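You operate a simulated robot arm through the tools that you are given. There is no shell and no other tool. Be economical: measure what you need, move in short steps, check, and stop when the job is done.

You are at the controls of a simulated robot arm. One attempt, no reset.

Task
Free the vacuum former's stop knob, switch it on and test the vacuum.
Fine: close and latch the lid; press VACUUM, then HOLD when the display has reached 0.6 bar, then RELEASE, once each; leave it latched.
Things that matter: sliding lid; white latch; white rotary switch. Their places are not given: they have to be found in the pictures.

It is judged by the outcome, as a careful person would: the job done as asked, and still so three seconds after it is handed in. It fails if anything else is knocked over, pushed out of place, dropped, spilled or broken. Lids that push on must go on centred and level and be pressed home; caps that screw on are set level and turned clockwise until they are tight.

Robot
A 6-joint arm with a two-finger parallel gripper, fixed in place. Base frame: the origin is at the foot of the arm, x ahead of it, y to its left, z up. Units: mm, rad, N and s.
With the tool pointing down near the work surface it reaches from about 360 to 820 mm from the base axis. Its first joint turns from -2.897 to 2.897 rad. Payload 3.91 kg.
Tool frame: the origin (TCP) lies between the finger pads and is the grasp point; the fingertips stand 30 mm ahead of it; z points along the fingers, y is the line along which they close. Largest opening 110 mm; finger width 20, thickness 10; the body of the gripper, 48 by 112 mm, starts 55 mm behind the TCP.
Orientation is that of the tool frame in the base frame, as a unit quaternion [x, y, z, w]. With the fingers straight down and closing along the base's y, the tool's x points along the base's -x, its y along +y and its z along -z.

Tools
- The arm moves only by the tool play_rows. Its argument "commands" is a list of rows, each a list of 7 numbers: the shift along the base's x, y, z in units of 150 mm (1.0 is 150 mm), then the turn, a rotation vector about the base's x, y, z in units of 90 degrees (1.0 is 90 degrees), then the closure in counts, from 0 (fully open) to 255 (shut). In form: [[tx, ty, tz, rx, ry, rz, grip], ...]. A call has 1 to 8 rows; each row is the pose to reach, as a shift and turn from the pose commanded when the call began. A call with a number of a shift or a turn outside -1 to 1 is refused whole. Each row takes 0.2 s and may step no farther than 50 mm and 0.15 rad from the row before; otherwise, or with a gripper value out of range, the whole call is refused. Where a pose cannot be reached the arm comes as near as it can. A force on the tool above 40 N (or 10 N above the force at the start of the call, whichever is more), or a blocked arm, ends the call early, and 0.2 s more pass. The fingers move at their own pace (about 45 mm/s each) and stop on an object; they squeeze with about 25 N. The grip force told is the motor's: it shows also when the fingers shut on nothing. Time passes only in rows, and 0.2 s behind the last, so rows that repeat a pose let the fingers close. It gives the time, the measured TCP pose, the force on the tool (base axes), the opening and the grip force at its end, in the units of the frame above (readings bear some noise), with the torque about the TCP (base axes, N m) and any sound that the robot's microphone picked up.
- Cameras (640 x 400 px; columns grow to the right, rows downward): "scene" is fixed at [36.5, 656.3, 1573.2]; the picture's right is [-0.60, -0.80, 0.00], its down [-0.54, 0.40, -0.74] and it looks along [0.59, -0.44, -0.67] (base axes); focal length 300 px, centre (320, 200). "wrist" rides on the gripper at [77, 7, -114] in the tool frame; the picture's right is [-0.09, 1.00, 0.00], its down [-0.80, -0.07, -0.59] and it looks along [-0.59, -0.05, 0.80] (tool axes); focal length 270 px, centre (320, 200).
- snapshot(camera): a new picture of that camera. No time passes.
- slide_trunk(by): slides the trunk up (or, below 0, down) by that many mm; the arm rides with it, the base frame stays. It gives what a move gives, with no picture.
- point_at(camera, pixels): for up to 12 pixels [column, row] of the newest picture of that camera ("zoom" is the newest enlarged one), the place [x, y, z] in the base frame of the surface seen there, good to about 3 mm, but the place of the scene camera against the robot may be out by one fixed shift of up to 18 mm in any direction. No time passes.
- inspect(camera, box): a new picture of the part [left, top, right, bottom] of that camera's present view, enlarged. No time passes.
- job_done(): hands the job in; it is judged then, once.

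Work in short steps. Measure before you move; look again where a grasp or a placing could have gone wrong, and mend it. You have 80 turns and 54 pictures in all, those below and enlarged ones among them. Open the gripper and draw the arm clear of the work before you hand the job in, unless the task says otherwise; then end with one line.

The tools are called after "Emit:" by a JSON object that holds its "op" and its "data". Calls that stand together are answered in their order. play_rows: Moves the arm, as the interface text tells. Its arguments: {"type":"object","properties":{"commands":{"type":"array"}},"required":["commands"]} The other tools are called the same way: slide_trunk (by) slides the trunk up or down; snapshot (camera) takes a picture; point_at (camera, pixels) gives the place of the surface under pixels of a picture; inspect (camera, box) takes an enlarged picture of a part of a camera's view; job_done () hands the job in.

At the start:

```text
t: 0.0
tcp_pos: [364.9, 253.3, 1338.2]
tcp_rot: [-0.001, 1.0, 0.0, 0.0]
force: [-0.3, 0.0, 0.3]
ft_torque: [0.03, -0.01, 0.05]
width: 109.9
grip_force: 0.0
trunk travel left (down, up): [-500.0, 110.0]
```

scene: 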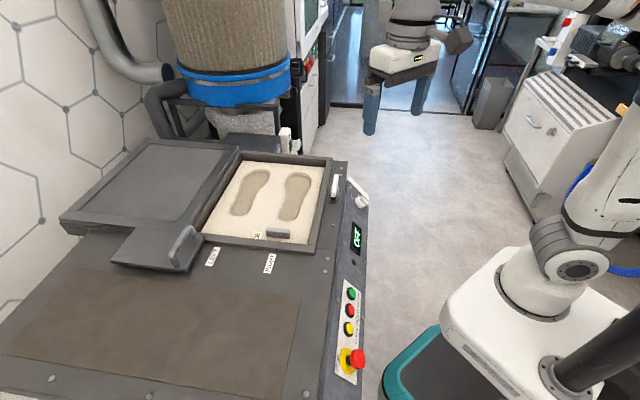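
wrist: 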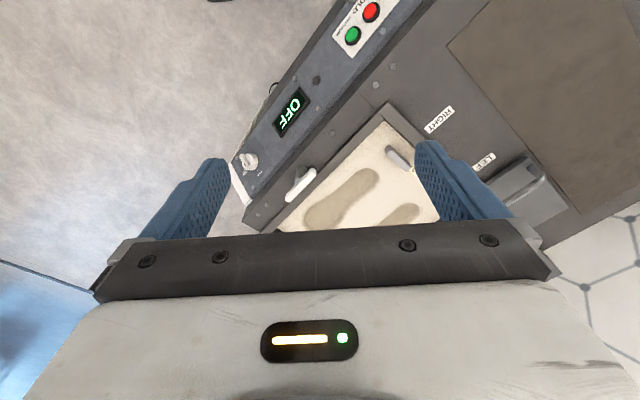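

The scene shows the panel around (350,300), with the stop knob at (352,360), and the latch and rotary switch around (345,190). I'll enlarge these areas.

Emit:
{"op": "inspect", "data": {"camera": "scene", "box": [300, 270, 400, 390]}}

Emit:
{"op": "inspect", "data": {"camera": "scene", "box": [300, 150, 400, 270]}}

Emit:
{"op": "inspect", "data": {"camera": "scene", "box": [40, 120, 360, 300]}}

Emit:
{"op": "inspect", "data": {"camera": "wrist", "box": [220, 0, 420, 240]}}

```text
3.33 times, centred on (350, 330) of scene
```

zoom: 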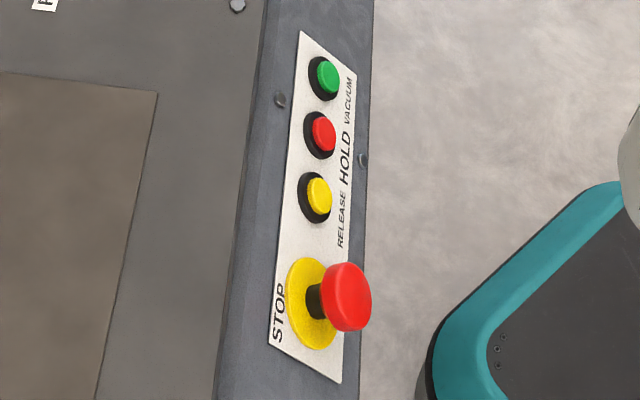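

```text
3.33 times, centred on (350, 210) of scene
```

zoom: 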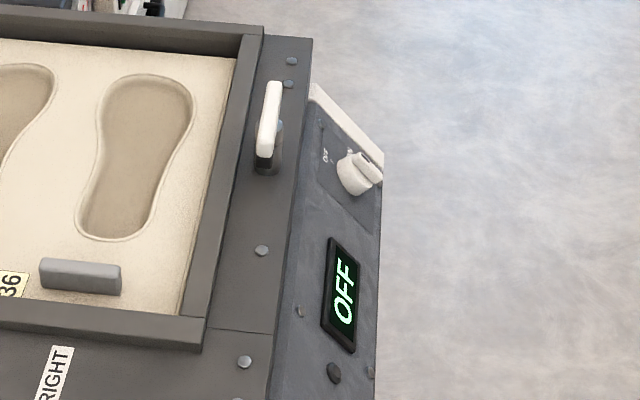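

```text
2.00 times, centred on (200, 210) of scene
```

zoom: 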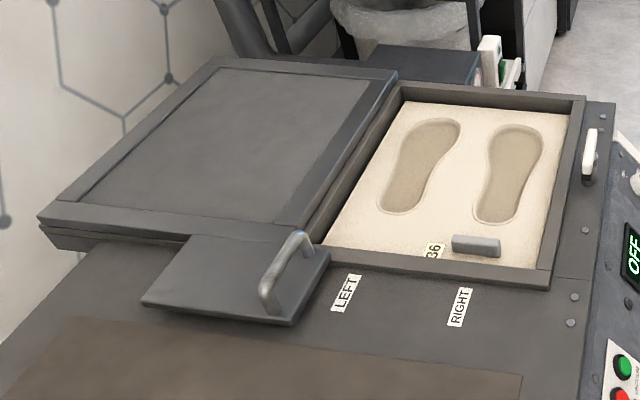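

```text
1.67 times, centred on (320, 120) of wrist
```

zoom: 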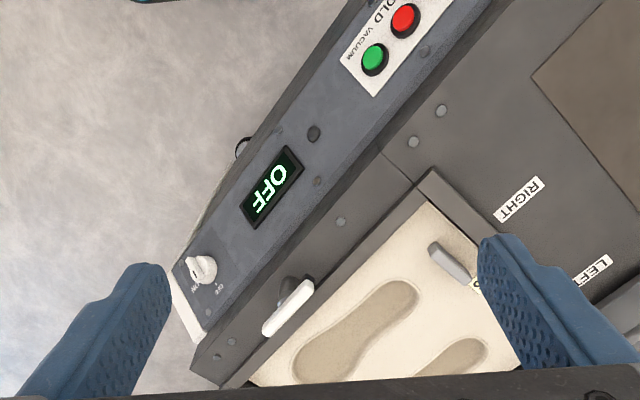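

The wrist zoom shows the rotary switch (200,268), latch (288,308), display and two buttons. I'll measure these, along with points in the scene picture, to find the scene camera's shift.

Emit:
{"op": "point_at", "data": {"camera": "zoom", "pixels": [[202, 270], [205, 262], [220, 290], [303, 287], [270, 328], [290, 280], [375, 58], [405, 18], [270, 187], [410, 215], [226, 385], [432, 245]]}}

Emit:
{"op": "point_at", "data": {"camera": "scene", "pixels": [[351, 293], [350, 310], [349, 328], [358, 359], [343, 356], [186, 242], [175, 260], [190, 228], [357, 238], [356, 200], [333, 195], [336, 177]]}}

```text
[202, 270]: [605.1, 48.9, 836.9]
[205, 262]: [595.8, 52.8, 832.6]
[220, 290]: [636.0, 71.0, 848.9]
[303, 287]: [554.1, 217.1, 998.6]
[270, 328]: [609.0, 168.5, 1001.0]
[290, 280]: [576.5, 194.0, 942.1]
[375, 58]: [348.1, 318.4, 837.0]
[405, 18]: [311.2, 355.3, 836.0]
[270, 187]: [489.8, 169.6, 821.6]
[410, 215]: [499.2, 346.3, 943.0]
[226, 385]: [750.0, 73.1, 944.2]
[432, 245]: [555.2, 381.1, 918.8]
```

```text
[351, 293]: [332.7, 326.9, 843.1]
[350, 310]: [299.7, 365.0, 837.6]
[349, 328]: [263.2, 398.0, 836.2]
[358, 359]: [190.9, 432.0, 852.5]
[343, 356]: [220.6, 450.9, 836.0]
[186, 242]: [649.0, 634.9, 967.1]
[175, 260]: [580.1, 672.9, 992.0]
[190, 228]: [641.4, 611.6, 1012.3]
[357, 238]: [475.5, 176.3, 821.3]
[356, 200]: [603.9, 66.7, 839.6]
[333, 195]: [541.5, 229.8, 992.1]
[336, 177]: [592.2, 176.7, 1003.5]
```

Comparing the two cameras, scene readings need about (+14,-9,-1). Next I enlarge the lid and handle to measure them and the sliding direction.

Emit:
{"op": "inspect", "data": {"camera": "scene", "box": [100, 200, 260, 300]}}

```text
4.00 times, centred on (180, 250) of scene
```

zoom: 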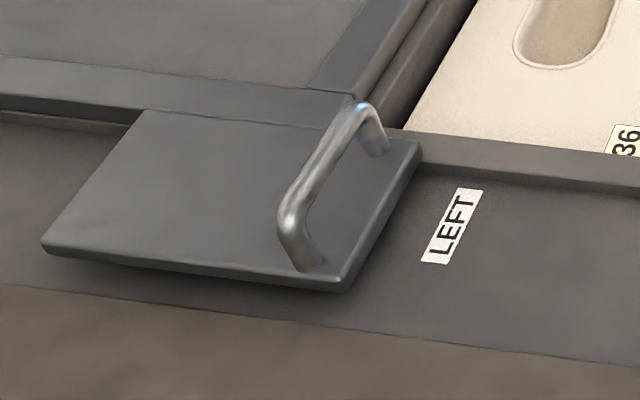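

The handle bar runs from (293,215) to (358,110) in the zoom. I'll measure the bar, feet, plate, lid edges and the tray frame.

Emit:
{"op": "point_at", "data": {"camera": "zoom", "pixels": [[292, 212], [325, 162], [352, 113], [312, 262], [378, 148], [340, 285], [418, 150], [50, 245], [145, 112], [350, 90], [520, 160], [440, 230]]}}

Emit:
{"op": "point_at", "data": {"camera": "scene", "pixels": [[236, 152], [194, 225], [140, 143], [65, 215], [325, 165], [308, 250], [300, 252], [243, 155], [278, 232], [290, 190], [337, 185], [334, 200]]}}

```text
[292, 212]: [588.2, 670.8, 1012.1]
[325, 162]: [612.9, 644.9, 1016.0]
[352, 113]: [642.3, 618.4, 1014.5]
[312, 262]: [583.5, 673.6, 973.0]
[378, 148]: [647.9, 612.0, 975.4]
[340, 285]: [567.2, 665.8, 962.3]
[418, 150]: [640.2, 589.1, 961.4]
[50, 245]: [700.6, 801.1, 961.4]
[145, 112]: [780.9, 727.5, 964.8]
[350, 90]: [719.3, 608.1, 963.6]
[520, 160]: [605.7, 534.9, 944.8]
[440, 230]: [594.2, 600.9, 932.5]
```

```text
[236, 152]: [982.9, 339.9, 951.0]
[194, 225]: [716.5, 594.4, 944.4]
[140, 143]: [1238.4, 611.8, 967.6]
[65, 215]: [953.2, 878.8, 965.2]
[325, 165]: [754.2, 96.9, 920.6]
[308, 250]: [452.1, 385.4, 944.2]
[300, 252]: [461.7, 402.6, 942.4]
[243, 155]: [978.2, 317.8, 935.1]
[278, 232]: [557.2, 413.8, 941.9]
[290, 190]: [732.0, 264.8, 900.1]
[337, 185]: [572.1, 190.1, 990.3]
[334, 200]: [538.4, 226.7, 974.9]
```

Lid slides along about (-0.70,-0.71); the handle bar is near (627,636,1011) true, a long reach. First I need the panel's slope, so I measure panel points in the wrist picture.

Emit:
{"op": "point_at", "data": {"camera": "wrist", "pixels": [[335, 78], [308, 72], [322, 75], [302, 135], [268, 145], [266, 183], [285, 165], [330, 95], [345, 100], [250, 190], [353, 36], [372, 12]]}}

Emit:
{"op": "point_at", "data": {"camera": "scene", "pixels": [[344, 340], [339, 350], [352, 343], [361, 305], [341, 300], [345, 271], [366, 270], [349, 245], [348, 370], [358, 360], [364, 356], [337, 371]]}}

```text
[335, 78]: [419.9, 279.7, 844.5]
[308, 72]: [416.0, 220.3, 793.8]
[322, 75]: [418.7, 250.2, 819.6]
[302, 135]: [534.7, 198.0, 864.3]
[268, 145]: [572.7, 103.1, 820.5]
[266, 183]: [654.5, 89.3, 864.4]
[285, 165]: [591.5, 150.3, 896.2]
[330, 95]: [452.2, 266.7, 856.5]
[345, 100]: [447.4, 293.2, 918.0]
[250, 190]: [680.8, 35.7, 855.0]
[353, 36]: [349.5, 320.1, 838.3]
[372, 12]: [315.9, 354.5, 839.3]
```

```text
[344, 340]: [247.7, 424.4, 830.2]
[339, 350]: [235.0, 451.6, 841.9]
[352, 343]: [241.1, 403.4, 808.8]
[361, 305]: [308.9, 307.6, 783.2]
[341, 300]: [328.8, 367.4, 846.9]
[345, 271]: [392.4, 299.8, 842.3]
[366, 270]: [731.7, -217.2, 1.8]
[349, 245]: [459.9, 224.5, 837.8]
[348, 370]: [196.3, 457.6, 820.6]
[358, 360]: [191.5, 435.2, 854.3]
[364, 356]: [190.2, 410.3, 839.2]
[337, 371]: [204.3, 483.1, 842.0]
```

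The panel slopes at about 46° (normal ≈ (-0.505,-0.512,0.695)); stop knob head at about (205,425,852). I lower the trunk by 250 mm with the arm well clear of everything.

Emit:
{"op": "slide_trunk", "data": {"by": -250}}

```text
t: 2.6
tcp_pos: [364.7, 252.0, 1087.8]
tcp_rot: [0.0, 1.0, 0.0, 0.0]
force: [0.9, 0.3, -0.4]
ft_torque: [0.01, 0.02, 0.02]
width: 110.1
grip_force: 0.1
trunk travel left (down, up): [-250.0, 360.0]
```

Tool is at z 1088. Now I turn it 45.4° about z and move to above the stop knob (~(220,400,1020)) for a close look.

Emit:
{"op": "play_rows", "data": {"commands": [[-0.14, 0.14, 0, 0, 0, 0.084, 0], [-0.28, 0.28, 0, 0, 0, 0.168, 0], [-0.42, 0.42, 0, 0, 0, 0.252, 0], [-0.56, 0.56, 0, 0, 0, 0.336, 0], [-0.7, 0.7, 0, 0, 0, 0.42, 0], [-0.83, 0.84, -0.1, 0, 0, 0.504, 0], [-0.97, 0.98, -0.3, 0, 0, 0.504, 0], [-0.97, 0.98, -0.45, 0, 0, 0.504, 0]]}}

Emit:
{"op": "snapshot", "data": {"camera": "wrist"}}

```text
t: 4.4
tcp_pos: [218.1, 400.6, 1020.5]
tcp_rot: [-0.386, 0.923, 0.0, -0.001]
force: [-0.1, 0.2, -0.8]
ft_torque: [0.0, -0.03, 0.0]
width: 110.0
grip_force: 0.0
trunk travel left (down, up): [-250.0, 360.0]
```

```text
46 pictures are left
```

wrist: 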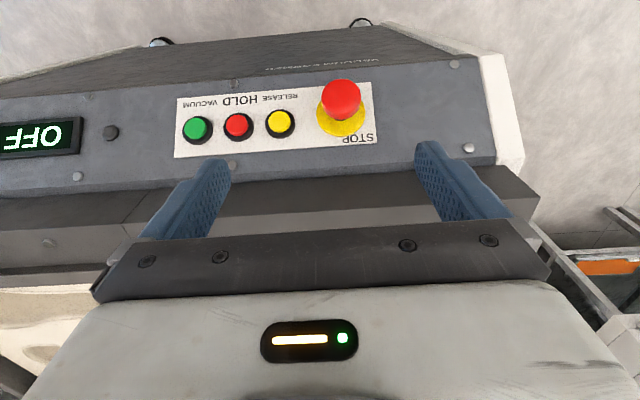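

The knob is at (341,100). I enlarge it to look for arrows and take precise points.

Emit:
{"op": "inspect", "data": {"camera": "wrist", "box": [170, 60, 410, 180]}}

Emit:
{"op": "point_at", "data": {"camera": "wrist", "pixels": [[341, 94], [330, 112], [360, 112], [330, 128], [355, 130], [200, 126], [239, 124], [281, 122], [305, 145], [190, 150], [370, 95], [80, 120]]}}

```text
2.67 times, centred on (290, 120) of wrist
```

zoom: 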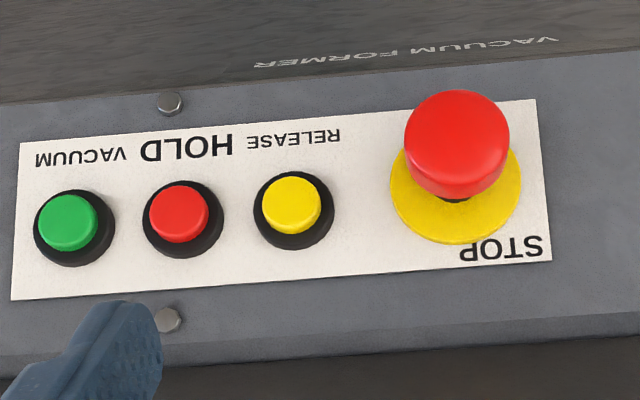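

```text
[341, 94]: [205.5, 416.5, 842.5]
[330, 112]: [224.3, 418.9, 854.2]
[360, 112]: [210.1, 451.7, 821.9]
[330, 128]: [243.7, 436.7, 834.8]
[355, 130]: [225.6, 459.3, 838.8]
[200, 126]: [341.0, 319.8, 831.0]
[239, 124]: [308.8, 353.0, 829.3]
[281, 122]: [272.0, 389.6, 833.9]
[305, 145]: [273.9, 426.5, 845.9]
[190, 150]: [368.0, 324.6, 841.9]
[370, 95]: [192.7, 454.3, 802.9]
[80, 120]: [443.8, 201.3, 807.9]
```

The knob is a 41 mm round head, axis base ≈ (224,436,817), no arrow seen; it most likely twists clockwise to release. I tilt the tool square to the panel at a stand-off 110 mm out, with the fingers partly closed.

Emit:
{"op": "play_rows", "data": {"commands": [[-0.05, -0.02, -0.1, 0.0606, -0.0598, 0, 111], [-0.1, -0.04, -0.2, 0.1213, -0.1196, 0, 111], [-0.16, -0.06, -0.32, 0.182, -0.1794, 0, 111], [-0.22, -0.09, -0.48, 0.2426, -0.2392, 0, 111], [-0.28, -0.11, -0.65, 0.3032, -0.299, 0, 111], [-0.33, -0.137, -0.845, 0.3638, -0.3587, 0, 111]]}}

Emit:
{"op": "snapshot", "data": {"camera": "wrist"}}

```text
t: 5.8
tcp_pos: [169.8, 379.1, 892.6]
tcp_rot: [-0.357, 0.849, 0.152, 0.359]
force: [0.3, -0.5, 0.1]
ft_torque: [0.03, -0.01, 0.02]
width: 62.4
grip_force: 0.0
trunk travel left (down, up): [-250.0, 360.0]
```

```text
44 pictures are left
```

wrist: 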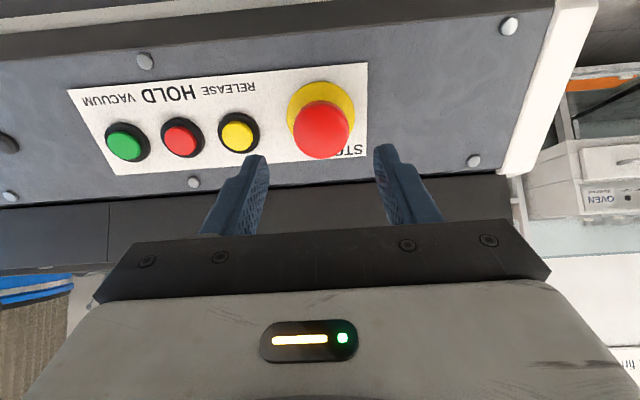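

Reached. Now I re-measure the knob head and panel from this square view (head centre about (321,130)).

Emit:
{"op": "point_at", "data": {"camera": "wrist", "pixels": [[321, 130], [300, 130], [342, 130], [321, 110], [321, 150], [321, 92], [300, 92], [350, 95], [270, 80], [260, 170], [238, 136], [360, 130]]}}

```text
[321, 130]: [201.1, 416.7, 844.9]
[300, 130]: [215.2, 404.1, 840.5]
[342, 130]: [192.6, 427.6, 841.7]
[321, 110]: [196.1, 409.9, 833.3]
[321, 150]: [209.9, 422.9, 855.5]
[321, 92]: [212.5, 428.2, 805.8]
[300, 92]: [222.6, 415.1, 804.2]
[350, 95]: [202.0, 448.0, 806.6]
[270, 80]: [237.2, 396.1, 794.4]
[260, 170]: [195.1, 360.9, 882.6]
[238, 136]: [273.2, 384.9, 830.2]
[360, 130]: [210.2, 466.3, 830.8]
```

The head centre is at (203,416,844). I advance 66 mm straight along the tool axis so the pads straddle the head, then close.

Emit:
{"op": "play_rows", "data": {"commands": [[0.07, 0.078, -0.104, 0, 0, 0, 111], [0.14, 0.157, -0.207, 0, 0, 0, 111], [0.211, 0.236, -0.311, 0, 0, 0, 111], [0.211, 0.236, -0.311, 0, 0, 0, 200], [0.211, 0.236, -0.311, 0, 0, 0, 200], [0.211, 0.236, -0.311, 0, 0, 0, 200]]}}

Emit:
{"op": "snapshot", "data": {"camera": "wrist"}}

```text
t: 7.2
tcp_pos: [201.8, 413.7, 847.0]
tcp_rot: [-0.355, 0.85, 0.15, 0.36]
force: [4.9, -4.7, 0.4]
ft_torque: [-0.03, -0.14, -0.16]
width: 40.8
grip_force: 45.5
trunk travel left (down, up): [-250.0, 360.0]
```

```text
43 pictures are left
```

wrist: 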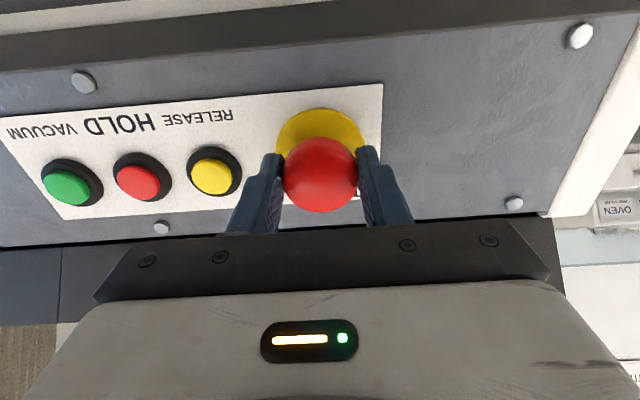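

The head is held at 40.8 mm. Now I twist clockwise (seen from the front) about the panel normal, up to 45°, watching torque and sounds.

Emit:
{"op": "play_rows", "data": {"commands": [[0, 0, 0, 0.0421, 0.0427, -0.0579, 200], [0, 0, 0, 0.0842, 0.0853, -0.1158, 200], [0, 0, 0, 0.1263, 0.128, -0.1737, 200], [0, 0, 0, 0.1683, 0.1707, -0.2317, 200], [0, 0, 0, 0.2104, 0.2133, -0.2896, 200], [0, 0, 0, 0.2525, 0.256, -0.3475, 200]]}}

Emit:
{"op": "snapshot", "data": {"camera": "wrist"}}

```text
t: 8.6
tcp_pos: [200.0, 414.0, 847.5]
tcp_rot: [-0.003, 0.92, 0.28, 0.274]
force: [-2.2, 0.4, 3.8]
ft_torque: [-0.1, 0.79, 0.79]
width: 41.0
grip_force: 44.7
trunk travel left (down, up): [-250.0, 360.0]
```

```text
42 pictures are left
```

wrist: 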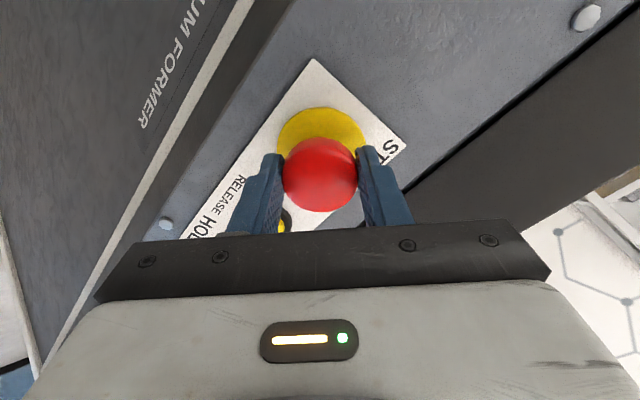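

No click yet, and low axial torque (~0.2 N m). I continue the clockwise twist by another 40°.

Emit:
{"op": "play_rows", "data": {"commands": [[0, 0, 0, 0.0421, 0.0427, -0.0579, 200], [0, 0, 0, 0.0842, 0.0853, -0.1158, 200], [0, 0, 0, 0.1263, 0.128, -0.1737, 200], [0, 0, 0, 0.1683, 0.1707, -0.2317, 200], [0, 0, 0, 0.2104, 0.2133, -0.2896, 200]]}}

```text
t: 9.6
tcp_pos: [201.9, 411.5, 853.2]
tcp_rot: [0.224, 0.898, 0.325, 0.194]
force: [0.8, 5.8, -8.1]
ft_torque: [0.02, 0.23, 0.25]
width: 41.3
grip_force: 17.7
out of reach, approached as far as the arm can: row 4, 5
trunk travel left (down, up): [-250.0, 360.0]
stopped in row 5: the force on the tool passed its limit at 49 N (the readings are from after the stop); the commanded pose is now the measured one
```

The arm ran into its reach limit. I open the fingers and back off along the normal to see the knob's state.

Emit:
{"op": "play_rows", "data": {"commands": [[0, 0, 0, 0, 0, 0, 111], [0, 0, 0, 0, 0, 0, 111], [-0.07, -0.07, 0.1, 0, 0, 0, 111], [-0.14, -0.14, 0.2, 0, 0, 0, 111], [-0.2, -0.2, 0.3, -0.0421, -0.0427, 0.0579, 111], [-0.25, -0.25, 0.37, -0.0842, -0.0853, 0.1158, 111], [-0.25, -0.25, 0.37, -0.1263, -0.128, 0.1737, 111]]}}

Emit:
{"op": "snapshot", "data": {"camera": "wrist"}}

```text
t: 11.2
tcp_pos: [165.1, 372.5, 909.2]
tcp_rot: [0.045, 0.923, 0.281, 0.259]
force: [0.5, 0.3, 0.3]
ft_torque: [0.03, 0.0, 0.02]
width: 62.2
grip_force: 0.1
trunk travel left (down, up): [-250.0, 360.0]
```

```text
41 pictures are left
```

wrist: 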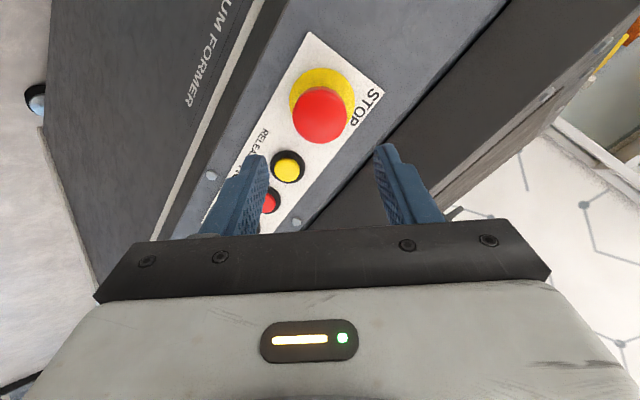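

Now I measure the knob's height again against the panel: head centre (320,116), panel points nearby.

Emit:
{"op": "point_at", "data": {"camera": "wrist", "pixels": [[320, 116], [310, 105], [330, 125], [310, 125], [330, 105], [265, 180], [260, 90], [370, 120], [350, 140], [288, 168]]}}

Emit:
{"op": "inspect", "data": {"camera": "scene", "box": [300, 270, 400, 390]}}

```text
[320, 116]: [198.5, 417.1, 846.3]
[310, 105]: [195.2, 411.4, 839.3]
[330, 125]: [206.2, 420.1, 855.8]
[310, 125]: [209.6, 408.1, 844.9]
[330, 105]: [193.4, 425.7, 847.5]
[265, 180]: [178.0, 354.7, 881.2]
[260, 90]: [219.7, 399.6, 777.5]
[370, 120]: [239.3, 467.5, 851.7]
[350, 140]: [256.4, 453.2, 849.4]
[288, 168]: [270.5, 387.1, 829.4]
```

```text
3.33 times, centred on (350, 330) of scene
```

zoom: 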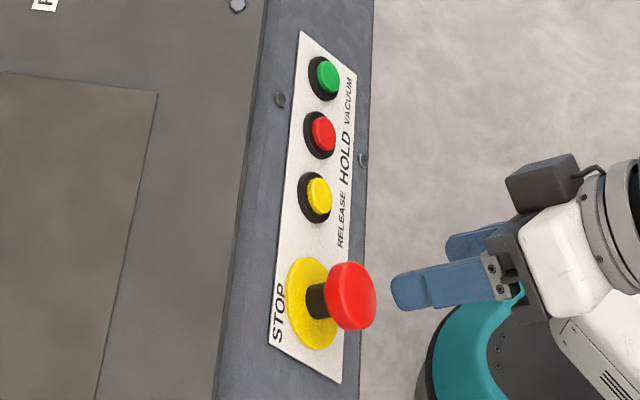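

The knob head now stands about 4 mm farther out with more stem visible, so it appears released; the display will confirm it after switching on. I undo the twist while moving along the panel toward the rotary switch.

Emit:
{"op": "play_rows", "data": {"commands": [[0.12, -0.13, 0.01, -0.0407, -0.0413, 0.056, 111], [0.24, -0.26, 0.02, -0.0814, -0.0826, 0.112, 111], [0.36, -0.39, 0.03, -0.122, -0.124, 0.168, 111], [0.48, -0.52, 0.04, -0.163, -0.165, 0.224, 111], [0.6, -0.65, 0.05, -0.204, -0.2065, 0.28, 111], [0.75, -0.8, 0.06, -0.2445, -0.248, 0.336, 111], [0.9, -0.95, 0.07, -0.285, -0.289, 0.392, 111]]}}

Emit:
{"op": "play_rows", "data": {"commands": [[0.17, -0.18, 0.02, 0, 0, 0, 111], [0.34, -0.36, 0.04, 0, 0, 0, 111], [0.5, -0.54, 0.06, 0, 0, 0, 111], [0.66, -0.72, 0.08, 0, 0, 0, 111], [0.8, -0.9, 0.1, 0, 0, 0, 111], [0.9, -0.97, 0.1, 0, 0, 0, 111]]}}

Emit:
{"op": "snapshot", "data": {"camera": "wrist"}}

```text
t: 12.8
tcp_pos: [301.0, 230.4, 920.5]
tcp_rot: [-0.349, 0.852, 0.141, 0.363]
force: [0.4, 0.3, -0.4]
ft_torque: [-0.02, 0.02, 0.01]
width: 62.0
grip_force: 0.0
trunk travel left (down, up): [-250.0, 360.0]
```

```text
t: 13.4
tcp_pos: [289.6, 243.5, 932.1]
tcp_rot: [-0.455, 0.797, 0.188, 0.35]
force: [-0.1, 0.4, 0.0]
ft_torque: [0.03, 0.0, 0.01]
width: 61.9
grip_force: 0.0
trunk travel left (down, up): [-250.0, 360.0]
stopped in row 3: the arm was blocked; the commanded pose is now the measured one
```

```text
39 pictures are left
```

wrist: 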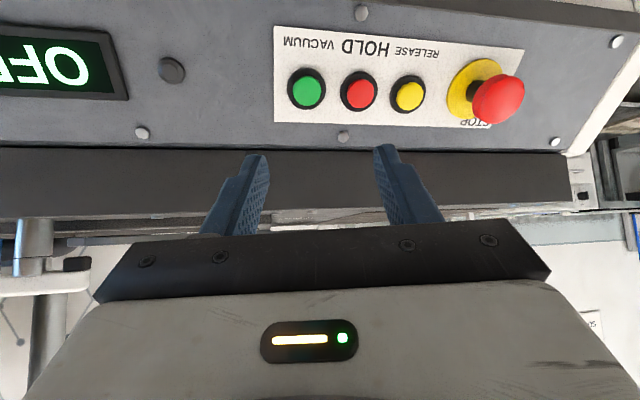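

The arm was blocked at this folded, tilted pose near its base, and drifted in orientation. I stand the tool upright while rising, then travel.

Emit:
{"op": "play_rows", "data": {"commands": [[0.0, 0.0, 0.1, -0.0579, 0.047, -0.0211, 111], [0.0, 0.0, 0.2, -0.1157, 0.094, -0.0421, 111], [0.0, 0.0, 0.3, -0.1736, 0.141, -0.0632, 111], [0.05, 0, 0.4, -0.2314, 0.188, -0.0843, 111], [0.1, 0, 0.5, -0.2893, 0.235, -0.1054, 111], [0.15, 0, 0.6, -0.3471, 0.282, -0.1264, 111], [0.2, 0.0, 0.7, -0.405, 0.329, -0.1475, 111]]}}

```text
t: 15.0
tcp_pos: [321.5, 242.6, 1037.6]
tcp_rot: [-0.383, 0.924, -0.003, 0.002]
force: [-0.1, -1.0, 1.0]
ft_torque: [0.02, 0.0, 0.0]
width: 62.2
grip_force: 0.1
trunk travel left (down, up): [-250.0, 360.0]
```

Upright again. I travel toward the switch at z≈1040.

Emit:
{"op": "play_rows", "data": {"commands": [[0.2, -0.17, 0, 0, 0, 0, 111], [0.4, -0.34, 0, 0, 0, 0, 111], [0.6, -0.5, 0, 0, 0, 0, 111], [0.8, -0.66, 0, 0, 0, 0, 111], [0.97, -0.8, 0, 0, 0, 0, 111]]}}

Emit:
{"op": "play_rows", "data": {"commands": [[0.15, -0.13, 0, 0, 0, 0, 111], [0.3, -0.26, 0, 0, 0, 0, 111], [0.45, -0.38, 0, 0, 0, 0, 111], [0.6, -0.51, 0, 0, 0, 0, 111], [0.7, -0.64, 0, 0, 0, 0, 111]]}}

Emit:
{"op": "inspect", "data": {"camera": "wrist", "box": [80, 0, 560, 250]}}

```text
t: 16.2
tcp_pos: [468.2, 122.1, 1037.2]
tcp_rot: [-0.384, 0.924, -0.002, 0.002]
force: [-0.3, -0.1, 0.2]
ft_torque: [0.0, -0.04, 0.0]
width: 62.3
grip_force: 0.1
trunk travel left (down, up): [-250.0, 360.0]
```

```text
t: 17.4
tcp_pos: [572.9, 26.7, 1037.2]
tcp_rot: [-0.385, 0.923, -0.003, 0.004]
force: [0.1, 0.1, 0.2]
ft_torque: [0.0, 0.02, -0.03]
width: 61.8
grip_force: 0.1
trunk travel left (down, up): [-250.0, 360.0]
```

```text
1.33 times, centred on (320, 125) of wrist
```

zoom: 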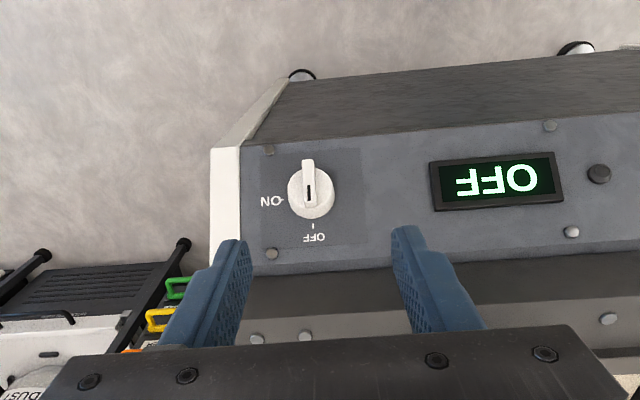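

The switch bar lies along the slope, mark pointing to OFF; ON is 90° clockwise. I measure the bar and nearby panel.

Emit:
{"op": "point_at", "data": {"camera": "zoom", "pixels": [[308, 165], [308, 180], [310, 200], [303, 172], [314, 172], [296, 195], [326, 195], [312, 212], [345, 200], [345, 170], [285, 225], [360, 235]]}}

Emit:
{"op": "inspect", "data": {"camera": "wrist", "box": [250, 80, 370, 200]}}

```text
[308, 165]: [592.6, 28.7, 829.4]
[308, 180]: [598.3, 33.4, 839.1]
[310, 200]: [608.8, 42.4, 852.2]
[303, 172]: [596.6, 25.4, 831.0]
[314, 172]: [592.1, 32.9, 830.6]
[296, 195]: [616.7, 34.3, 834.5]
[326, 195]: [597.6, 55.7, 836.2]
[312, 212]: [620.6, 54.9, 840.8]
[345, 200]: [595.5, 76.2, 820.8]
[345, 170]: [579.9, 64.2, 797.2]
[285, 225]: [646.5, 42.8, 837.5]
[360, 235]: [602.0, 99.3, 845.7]
```

```text
3.33 times, centred on (310, 140) of wrist
```

zoom: 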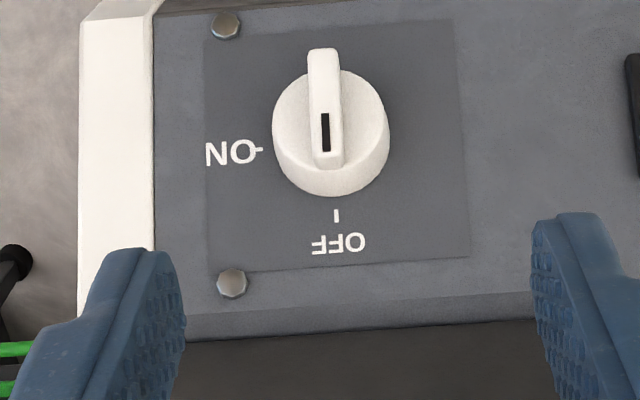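

Bar centre top ≈ (600,35.5,841), 32 mm above panel, dial face at 20 mm; axis base ≈ (616,52,819). I tilt and go to a stand-off about 60 mm above the grasp.

Emit:
{"op": "play_rows", "data": {"commands": [[-0.01, -0.03, -0.12, 0.0606, -0.0598, 0, 150], [-0.03, -0.06, -0.26, 0.1213, -0.1196, 0, 150], [-0.05, -0.1, -0.42, 0.182, -0.1794, 0, 150], [-0.07, -0.14, -0.58, 0.2426, -0.2392, 0, 150], [-0.09, -0.18, -0.76, 0.3032, -0.299, 0, 150], [-0.097, -0.22, -0.927, 0.3638, -0.3587, 0, 150]]}}

Emit:
{"op": "inspect", "data": {"camera": "wrist", "box": [200, 60, 440, 260]}}

```text
t: 18.8
tcp_pos: [555.3, -6.5, 897.6]
tcp_rot: [-0.351, 0.85, 0.148, 0.363]
force: [-0.5, -0.3, -0.4]
ft_torque: [-0.02, 0.02, -0.03]
width: 45.4
grip_force: 0.0
trunk travel left (down, up): [-250.0, 360.0]
```

```text
2.00 times, centred on (320, 160) of wrist
```

zoom: 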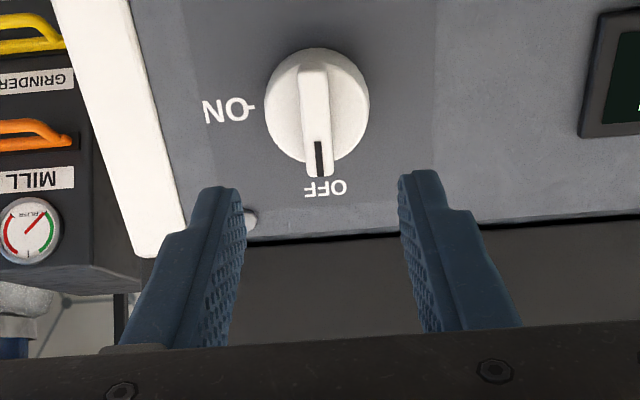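

Standing off square. I re-measure the bar in this view.

Emit:
{"op": "point_at", "data": {"camera": "zoom", "pixels": [[313, 80], [315, 100], [317, 120], [318, 140], [319, 165], [305, 120], [327, 120], [285, 110], [350, 110], [400, 110], [400, 160], [250, 170]]}}

```text
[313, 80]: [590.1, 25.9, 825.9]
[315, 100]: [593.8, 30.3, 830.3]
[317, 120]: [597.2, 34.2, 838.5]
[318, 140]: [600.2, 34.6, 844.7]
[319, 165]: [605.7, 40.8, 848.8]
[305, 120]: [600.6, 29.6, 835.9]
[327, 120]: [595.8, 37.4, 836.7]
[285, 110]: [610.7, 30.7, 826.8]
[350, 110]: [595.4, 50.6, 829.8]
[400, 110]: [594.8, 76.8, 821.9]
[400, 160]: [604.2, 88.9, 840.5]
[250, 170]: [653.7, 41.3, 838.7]
```

Bar centre ≈ (597.5,33,838). I advance along the normal to put the tips just above the dial and close on the bar.

Emit:
{"op": "play_rows", "data": {"commands": [[0.07, 0.063, -0.1, 0, 0, 0, 150], [0.14, 0.126, -0.2, 0, 0, 0, 150], [0.209, 0.19, -0.297, 0, 0, 0, 150], [0.209, 0.19, -0.297, 0, 0, 0, 255], [0.209, 0.19, -0.297, 0, 0, 0, 255], [0.209, 0.19, -0.297, 0, 0, 0, 255]]}}

Emit:
{"op": "snapshot", "data": {"camera": "wrist"}}

```text
t: 20.2
tcp_pos: [588.7, 21.7, 852.9]
tcp_rot: [-0.352, 0.85, 0.149, 0.362]
force: [-5.3, 5.0, -1.5]
ft_torque: [0.45, -0.11, 0.05]
width: 10.9
grip_force: 37.4
trunk travel left (down, up): [-250.0, 360.0]
```

```text
35 pictures are left
```

wrist: 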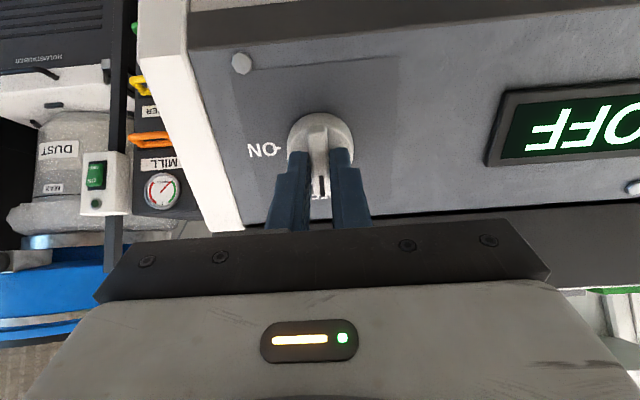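

The bar is held (10.9 mm). I twist clockwise 45° about the normal first, then check.

Emit:
{"op": "play_rows", "data": {"commands": [[-0.004, 0.004, 0, 0.0421, 0.0427, -0.0579, 255], [-0.006, 0.006, 0, 0.0842, 0.0853, -0.1158, 255], [-0.006, 0.006, 0, 0.1263, 0.128, -0.1737, 255], [-0.006, 0.006, 0, 0.1683, 0.1707, -0.2317, 255], [-0.006, 0.006, 0, 0.2104, 0.2133, -0.2896, 255], [-0.006, 0.006, 0, 0.2525, 0.256, -0.3475, 255]]}}

```text
t: 21.6
tcp_pos: [588.1, 22.6, 853.8]
tcp_rot: [0.001, 0.921, 0.275, 0.275]
force: [1.1, 0.2, -4.5]
ft_torque: [0.05, 0.93, 0.79]
width: 10.9
grip_force: 45.1
trunk travel left (down, up): [-250.0, 360.0]
```

Smooth, no overload. I turn the remaining 45°.

Emit:
{"op": "play_rows", "data": {"commands": [[0, 0, 0, 0.0421, 0.0427, -0.0579, 255], [0, 0, 0, 0.0842, 0.0853, -0.1158, 255], [0, 0, 0, 0.1263, 0.128, -0.1737, 255], [0, 0, 0, 0.1683, 0.1707, -0.2317, 255], [0, 0, 0, 0.2104, 0.2133, -0.2896, 255], [0, 0, 0, 0.2525, 0.256, -0.3475, 255]]}}

Emit:
{"op": "snapshot", "data": {"camera": "wrist"}}

Emit:
{"op": "inspect", "data": {"camera": "scene", "box": [300, 150, 400, 270]}}

```text
t: 23.0
tcp_pos: [588.8, 21.9, 853.0]
tcp_rot: [0.352, 0.852, 0.358, 0.148]
force: [2.6, 1.5, -3.4]
ft_torque: [0.78, 0.26, 0.98]
width: 11.0
grip_force: 44.6
trunk travel left (down, up): [-250.0, 360.0]
```

```text
34 pictures are left
```

wrist: 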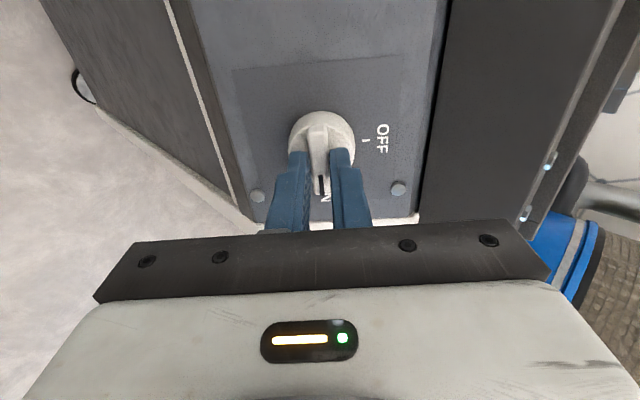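

```text
3.33 times, centred on (350, 210) of scene
```

zoom: 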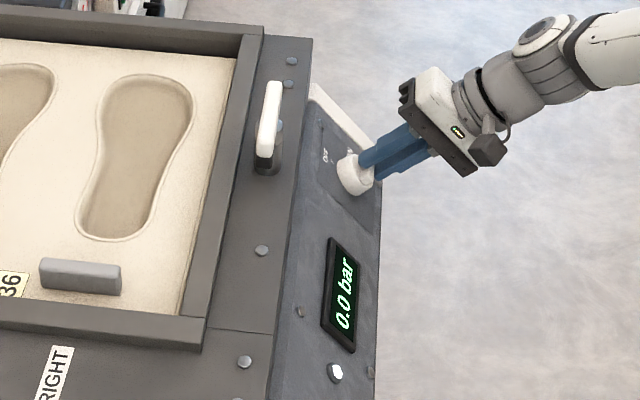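

The display shows "0.0 bar" and the lamp is lit: switch is on and the knob is free. I open, back off along the normal and begin untwisting.

Emit:
{"op": "play_rows", "data": {"commands": [[0, 0, 0, 0, 0, 0, 180], [0, 0, 0, 0, 0, 0, 150], [-0.1, -0.1, 0.14, 0, 0, 0, 150], [-0.22, -0.22, 0.3, 0, 0, 0, 150], [-0.3, -0.3, 0.45, -0.0421, -0.0427, 0.0579, 150], [-0.3, -0.3, 0.6, -0.0842, -0.0853, 0.1158, 150], [-0.3, -0.3, 0.75, -0.1263, -0.128, 0.1737, 150], [-0.3, -0.3, 0.85, -0.1683, -0.1707, 0.2317, 150]]}}

Emit:
{"op": "play_rows", "data": {"commands": [[0, 0, 0.1, -0.0421, -0.0427, 0.0579, 150], [0, 0, 0.2, -0.0842, -0.0853, 0.1158, 150], [0, 0.05, 0.3, -0.1263, -0.128, 0.1737, 150], [0, 0.1, 0.4, -0.1683, -0.1707, 0.2317, 150], [0, 0.2, 0.6, -0.2104, -0.2133, 0.2896, 150], [0, 0.3, 0.8, -0.2525, -0.256, 0.3475, 150], [0, 0.4, 0.9, -0.2946, -0.2987, 0.4054, 150], [0, 0.5, 0.9, -0.3366, -0.3414, 0.4633, 150]]}}

Emit:
{"op": "inspect", "data": {"camera": "scene", "box": [300, 150, 400, 270]}}

```text
t: 24.8
tcp_pos: [543.3, -21.5, 981.2]
tcp_rot: [0.119, 0.914, 0.308, 0.237]
force: [0.1, 0.1, 0.4]
ft_torque: [0.01, -0.01, 0.0]
width: 45.6
grip_force: 0.0
trunk travel left (down, up): [-250.0, 360.0]
```

```text
t: 26.6
tcp_pos: [541.5, 52.9, 1116.4]
tcp_rot: [-0.353, 0.849, 0.15, 0.362]
force: [-0.7, 0.7, -0.5]
ft_torque: [-0.01, -0.01, -0.02]
width: 45.4
grip_force: 0.1
trunk travel left (down, up): [-250.0, 360.0]
```

```text
3.33 times, centred on (350, 210) of scene
```

zoom: 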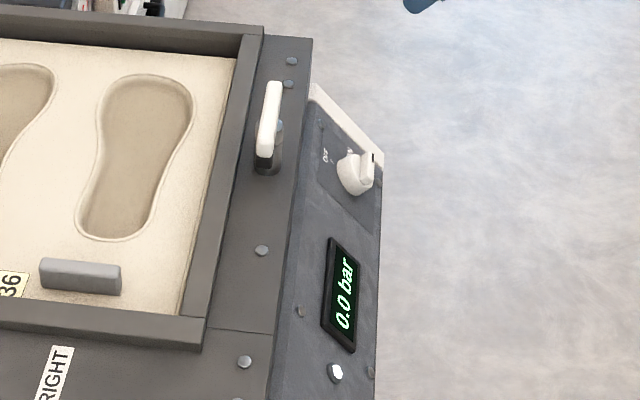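

Switch stays on. Next the lid handle: I move over the tray at z≈1116 while twisting the tool 90° about its axis so that the fingers can close across the bar.

Emit:
{"op": "play_rows", "data": {"commands": [[0, 0.15, 0, 0.0421, 0.0427, -0.0579, 150], [0, 0.3, 0, 0.0842, 0.0853, -0.1158, 150], [0, 0.45, 0, 0.1263, 0.128, -0.1737, 150], [0, 0.6, 0, 0.1683, 0.1707, -0.2317, 150], [0, 0.8, 0, 0.2104, 0.2133, -0.2896, 150], [0, 0.97, 0, 0.2525, 0.256, -0.3475, 150]]}}

Emit:
{"op": "play_rows", "data": {"commands": [[-0.1, 0.15, 0, 0.0421, 0.0427, -0.0579, 150], [-0.2, 0.3, 0, 0.0842, 0.0853, -0.1158, 150], [-0.3, 0.45, 0, 0.1263, 0.128, -0.1737, 150], [-0.4, 0.6, 0, 0.1683, 0.1707, -0.2317, 150], [-0.4, 0.8, 0, 0.2104, 0.2133, -0.2896, 150], [-0.4, 0.97, 0, 0.2525, 0.256, -0.3475, 150]]}}

Emit:
{"op": "snapshot", "data": {"camera": "wrist"}}

```text
t: 28.0
tcp_pos: [541.3, 198.0, 1116.1]
tcp_rot: [0.0, 0.921, 0.276, 0.275]
force: [0.4, -1.2, 0.4]
ft_torque: [0.0, 0.03, -0.01]
width: 45.4
grip_force: 0.2
trunk travel left (down, up): [-250.0, 360.0]
```

```text
t: 29.4
tcp_pos: [481.5, 344.5, 1116.6]
tcp_rot: [0.352, 0.852, 0.359, 0.147]
force: [-0.8, -0.2, 0.5]
ft_torque: [-0.01, 0.0, -0.01]
width: 45.5
grip_force: 0.0
trunk travel left (down, up): [-250.0, 360.0]
```

```text
31 pictures are left
```

wrist: 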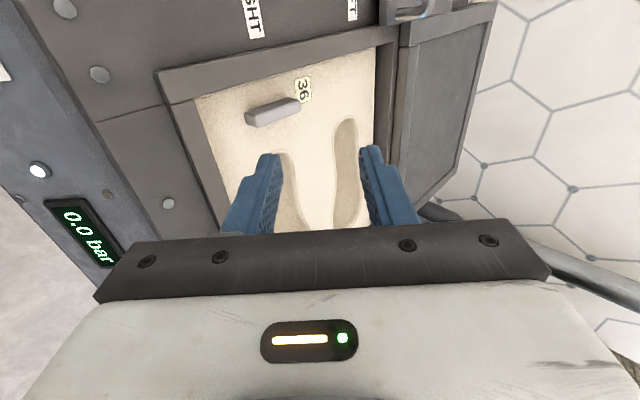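

The twist worked; the handle is visible at (410,10). I move out to the approach point in front of the handle.

Emit:
{"op": "play_rows", "data": {"commands": [[0.1, 0.2, 0, 0, 0, 0, 150], [0.2, 0.4, 0, 0, 0, 0, 150], [0.28, 0.6, 0, 0, 0, 0, 150], [0.35, 0.77, 0, 0, 0, 0, 150]]}}

Emit:
{"op": "play_rows", "data": {"commands": [[0.06, 0.18, 0, 0, 0, 0, 150], [0.12, 0.36, 0, 0, 0, 0, 150], [0.18, 0.54, -0.03, 0, 0, 0, 150], [0.22, 0.76, -0.07, 0, 0, 0, 150]]}}

Emit:
{"op": "snapshot", "data": {"camera": "wrist"}}

```text
t: 30.4
tcp_pos: [533.4, 459.6, 1115.4]
tcp_rot: [0.352, 0.852, 0.358, 0.148]
force: [0.5, -0.4, -0.1]
ft_torque: [-0.05, -0.02, 0.02]
width: 45.3
grip_force: 0.0
trunk travel left (down, up): [-250.0, 360.0]
```

```text
t: 31.4
tcp_pos: [567.7, 573.5, 1106.2]
tcp_rot: [0.351, 0.852, 0.358, 0.148]
force: [0.3, -0.3, 1.2]
ft_torque: [0.02, 0.03, 0.01]
width: 45.5
grip_force: 0.0
trunk travel left (down, up): [-250.0, 360.0]
```

```text
30 pictures are left
```

wrist: 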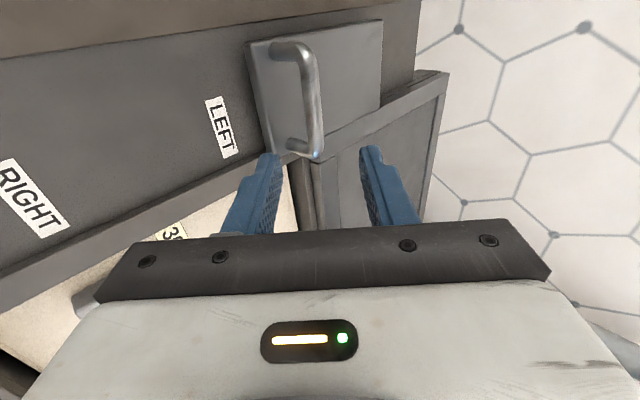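

The handle bar is seen from (305,50) to (317,155). I measure it directly.

Emit:
{"op": "point_at", "data": {"camera": "wrist", "pixels": [[305, 58], [309, 80], [311, 100], [314, 120], [317, 145], [306, 100], [317, 100], [300, 145], [280, 45], [345, 80], [270, 140], [330, 130]]}}

```text
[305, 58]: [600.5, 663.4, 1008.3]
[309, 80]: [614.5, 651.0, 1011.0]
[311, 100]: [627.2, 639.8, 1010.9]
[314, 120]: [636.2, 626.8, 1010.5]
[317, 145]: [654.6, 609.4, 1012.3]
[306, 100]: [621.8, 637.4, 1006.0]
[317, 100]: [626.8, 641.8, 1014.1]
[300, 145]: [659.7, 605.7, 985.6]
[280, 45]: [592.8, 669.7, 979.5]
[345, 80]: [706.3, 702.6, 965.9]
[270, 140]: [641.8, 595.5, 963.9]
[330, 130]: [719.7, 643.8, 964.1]
```

Bar centre ≈ (629,641,1006), about 12 mm thick. I align 70 mm back, narrow the fingers to ~32 mm, then advance along the tool axis.

Emit:
{"op": "play_rows", "data": {"commands": [[0.07, 0.09, -0.15, 0, 0, 0, 181], [0.149, 0.183, -0.308, 0, 0, 0, 181], [0.149, 0.183, -0.308, 0, 0, 0, 181]]}}

Emit:
{"op": "snapshot", "data": {"camera": "wrist"}}

```text
t: 32.2
tcp_pos: [589.8, 599.8, 1059.8]
tcp_rot: [0.352, 0.851, 0.359, 0.148]
force: [0.2, 0.3, -0.1]
ft_torque: [-0.04, -0.01, 0.0]
width: 31.7
grip_force: 0.0
trunk travel left (down, up): [-250.0, 360.0]
```

```text
29 pictures are left
```

wrist: 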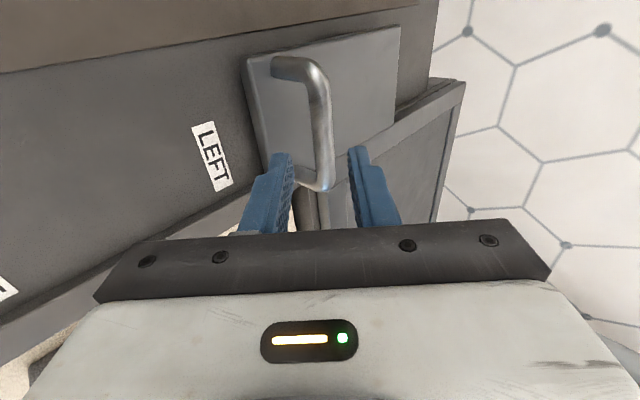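

The bar sits between the fingers. I advance 70 mm and close.

Emit:
{"op": "play_rows", "data": {"commands": [[0.078, 0.08, -0.108, 0, 0, 0, 181], [0.156, 0.16, -0.216, 0, 0, 0, 181], [0.235, 0.24, -0.324, 0, 0, 0, 181], [0.235, 0.24, -0.324, 0, 0, 0, 255], [0.235, 0.24, -0.324, 0, 0, 0, 255], [0.235, 0.24, -0.324, 0, 0, 0, 255]]}}

Emit:
{"op": "snapshot", "data": {"camera": "wrist"}}

```text
t: 33.6
tcp_pos: [621.2, 631.9, 1012.5]
tcp_rot: [0.352, 0.851, 0.361, 0.149]
force: [1.2, 1.0, 12.4]
ft_torque: [0.43, 0.33, -0.56]
width: 15.5
grip_force: 45.1
out of reach, approached as far as the arm can: row 3, 4, 5, 6
trunk travel left (down, up): [-250.0, 360.0]
```

```text
28 pictures are left
```

wrist: 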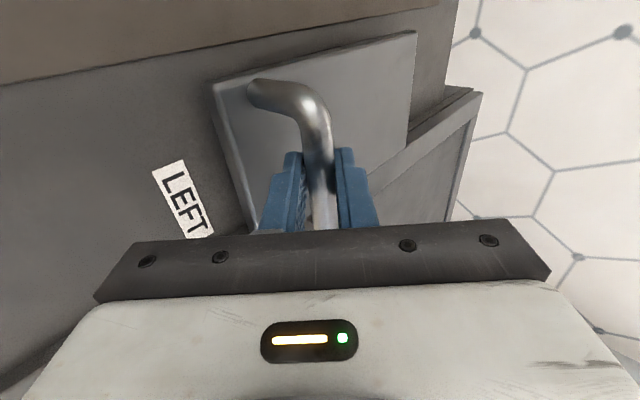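

The bar is gripped (15.5 mm). I pull the lid along its slide direction (-0.702,-0.712) 140 mm.

Emit:
{"op": "play_rows", "data": {"commands": [[-0.0936, -0.0949, 0.005, 0, 0, 0, 255], [-0.187, -0.19, 0.01, 0, 0, 0, 255], [-0.281, -0.285, 0.01, 0, 0, 0, 255], [-0.374, -0.38, 0.01, 0, 0, 0, 255], [-0.468, -0.475, 0.01, 0, 0, 0, 255], [-0.562, -0.57, 0.01, 0, 0, 0, 255], [-0.655, -0.664, 0.01, 0, 0, 0, 255]]}}

Emit:
{"op": "snapshot", "data": {"camera": "scene"}}

```text
t: 35.2
tcp_pos: [521.7, 533.3, 1011.5]
tcp_rot: [0.351, 0.851, 0.36, 0.148]
force: [-5.0, 1.2, 14.7]
ft_torque: [0.39, 0.49, -0.48]
width: 15.8
grip_force: 45.2
trunk travel left (down, up): [-250.0, 360.0]
```

```text
27 pictures are left
```

scene: 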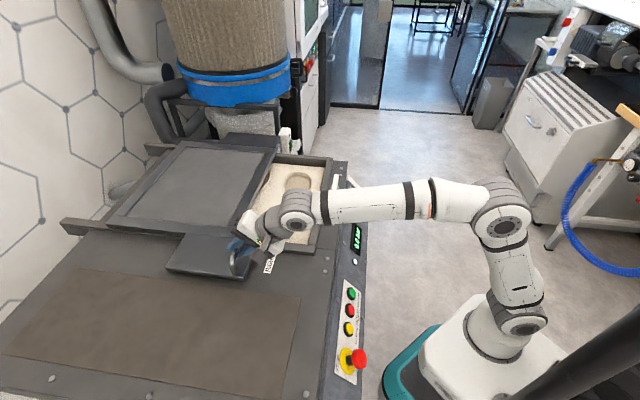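

The lid slides cleanly. I pull another 140 mm.

Emit:
{"op": "play_rows", "data": {"commands": [[-0.0936, -0.0949, 0.007, 0, 0, 0, 255], [-0.187, -0.19, 0.01, 0, 0, 0, 255], [-0.281, -0.285, 0.01, 0, 0, 0, 255], [-0.374, -0.38, 0.01, 0, 0, 0, 255], [-0.468, -0.475, 0.01, 0, 0, 0, 255], [-0.562, -0.57, 0.01, 0, 0, 0, 255], [-0.655, -0.664, 0.01, 0, 0, 0, 255]]}}

Emit:
{"op": "inspect", "data": {"camera": "scene", "box": [130, 130, 370, 290]}}

```text
t: 36.8
tcp_pos: [423.9, 434.8, 1012.6]
tcp_rot: [0.352, 0.852, 0.359, 0.147]
force: [-13.8, 10.2, 5.2]
ft_torque: [0.79, 0.81, -0.03]
width: 15.6
grip_force: 45.6
trunk travel left (down, up): [-250.0, 360.0]
```

```text
2.50 times, centred on (250, 210) of scene
```

zoom: 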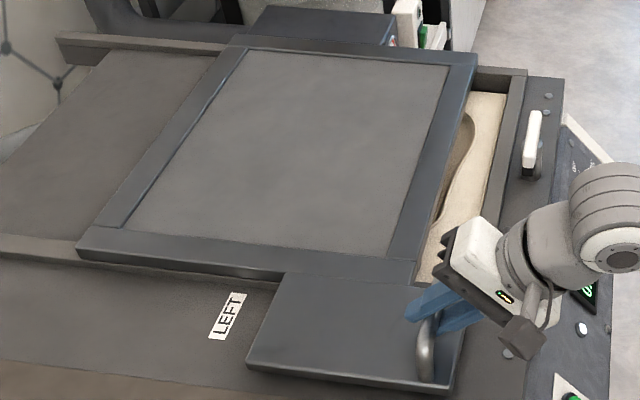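

About 60 mm of the tray is still open; the side force shows my line leans slightly, so I correct it and creep on until contact.

Emit:
{"op": "play_rows", "data": {"commands": [[-0.075, -0.066, 0.0, 0, 0, 0, 255], [-0.146, -0.137, 0.0, 0, 0, 0, 255], [-0.216, -0.208, 0.0, 0, 0, 0, 255], [-0.263, -0.255, 0.0, 0, 0, 0, 255], [-0.31, -0.302, 0.0, 0, 0, 0, 255]]}}

Emit:
{"op": "inspect", "data": {"camera": "scene", "box": [220, 130, 380, 270]}}

```text
t: 38.0
tcp_pos: [377.7, 389.4, 1011.2]
tcp_rot: [0.352, 0.852, 0.358, 0.147]
force: [-4.9, 3.3, 3.2]
ft_torque: [0.06, 0.03, -1.02]
width: 15.9
grip_force: 45.2
trunk travel left (down, up): [-250.0, 360.0]
```

```text
2.86 times, centred on (300, 200) of scene
```

zoom: 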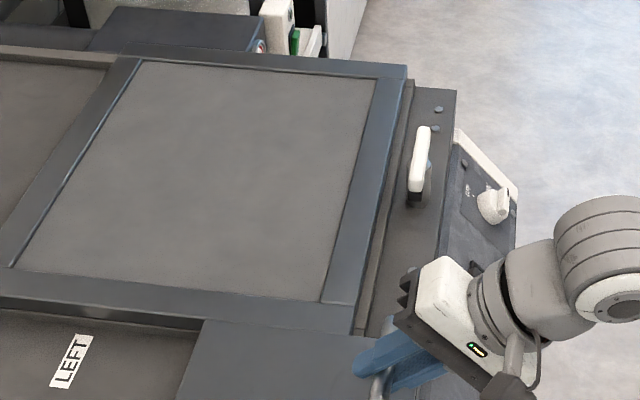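

Almost there; no end stop felt yet. I creep on in 5 mm rows until it stops.

Emit:
{"op": "play_rows", "data": {"commands": [[-0.0235, -0.0236, 0.0, 0, 0, 0, 255], [-0.047, -0.047, 0.0, 0, 0, 0, 255], [-0.0705, -0.071, 0.0, 0, 0, 0, 255], [-0.094, -0.0944, 0.0, 0, 0, 0, 255], [-0.1175, -0.118, 0.0, 0, 0, 0, 255], [-0.141, -0.1416, 0.0, 0, 0, 0, 255]]}}

Emit:
{"op": "inspect", "data": {"camera": "scene", "box": [220, 130, 380, 270]}}

```text
t: 39.0
tcp_pos: [370.5, 382.3, 1010.5]
tcp_rot: [0.352, 0.85, 0.362, 0.148]
force: [15.1, 20.3, -7.9]
ft_torque: [0.66, 0.46, -0.14]
width: 15.8
grip_force: 44.7
trunk travel left (down, up): [-250.0, 360.0]
stopped in row 4: the force on the tool passed its limit at 46 N (the readings are from after the stop); the commanded pose is now the measured one
```

```text
2.86 times, centred on (300, 200) of scene
```

zoom: 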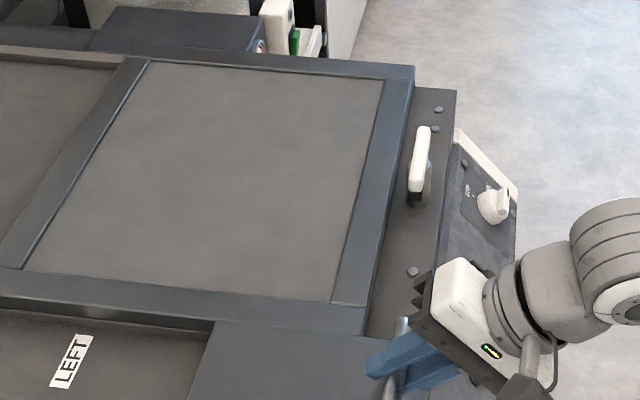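

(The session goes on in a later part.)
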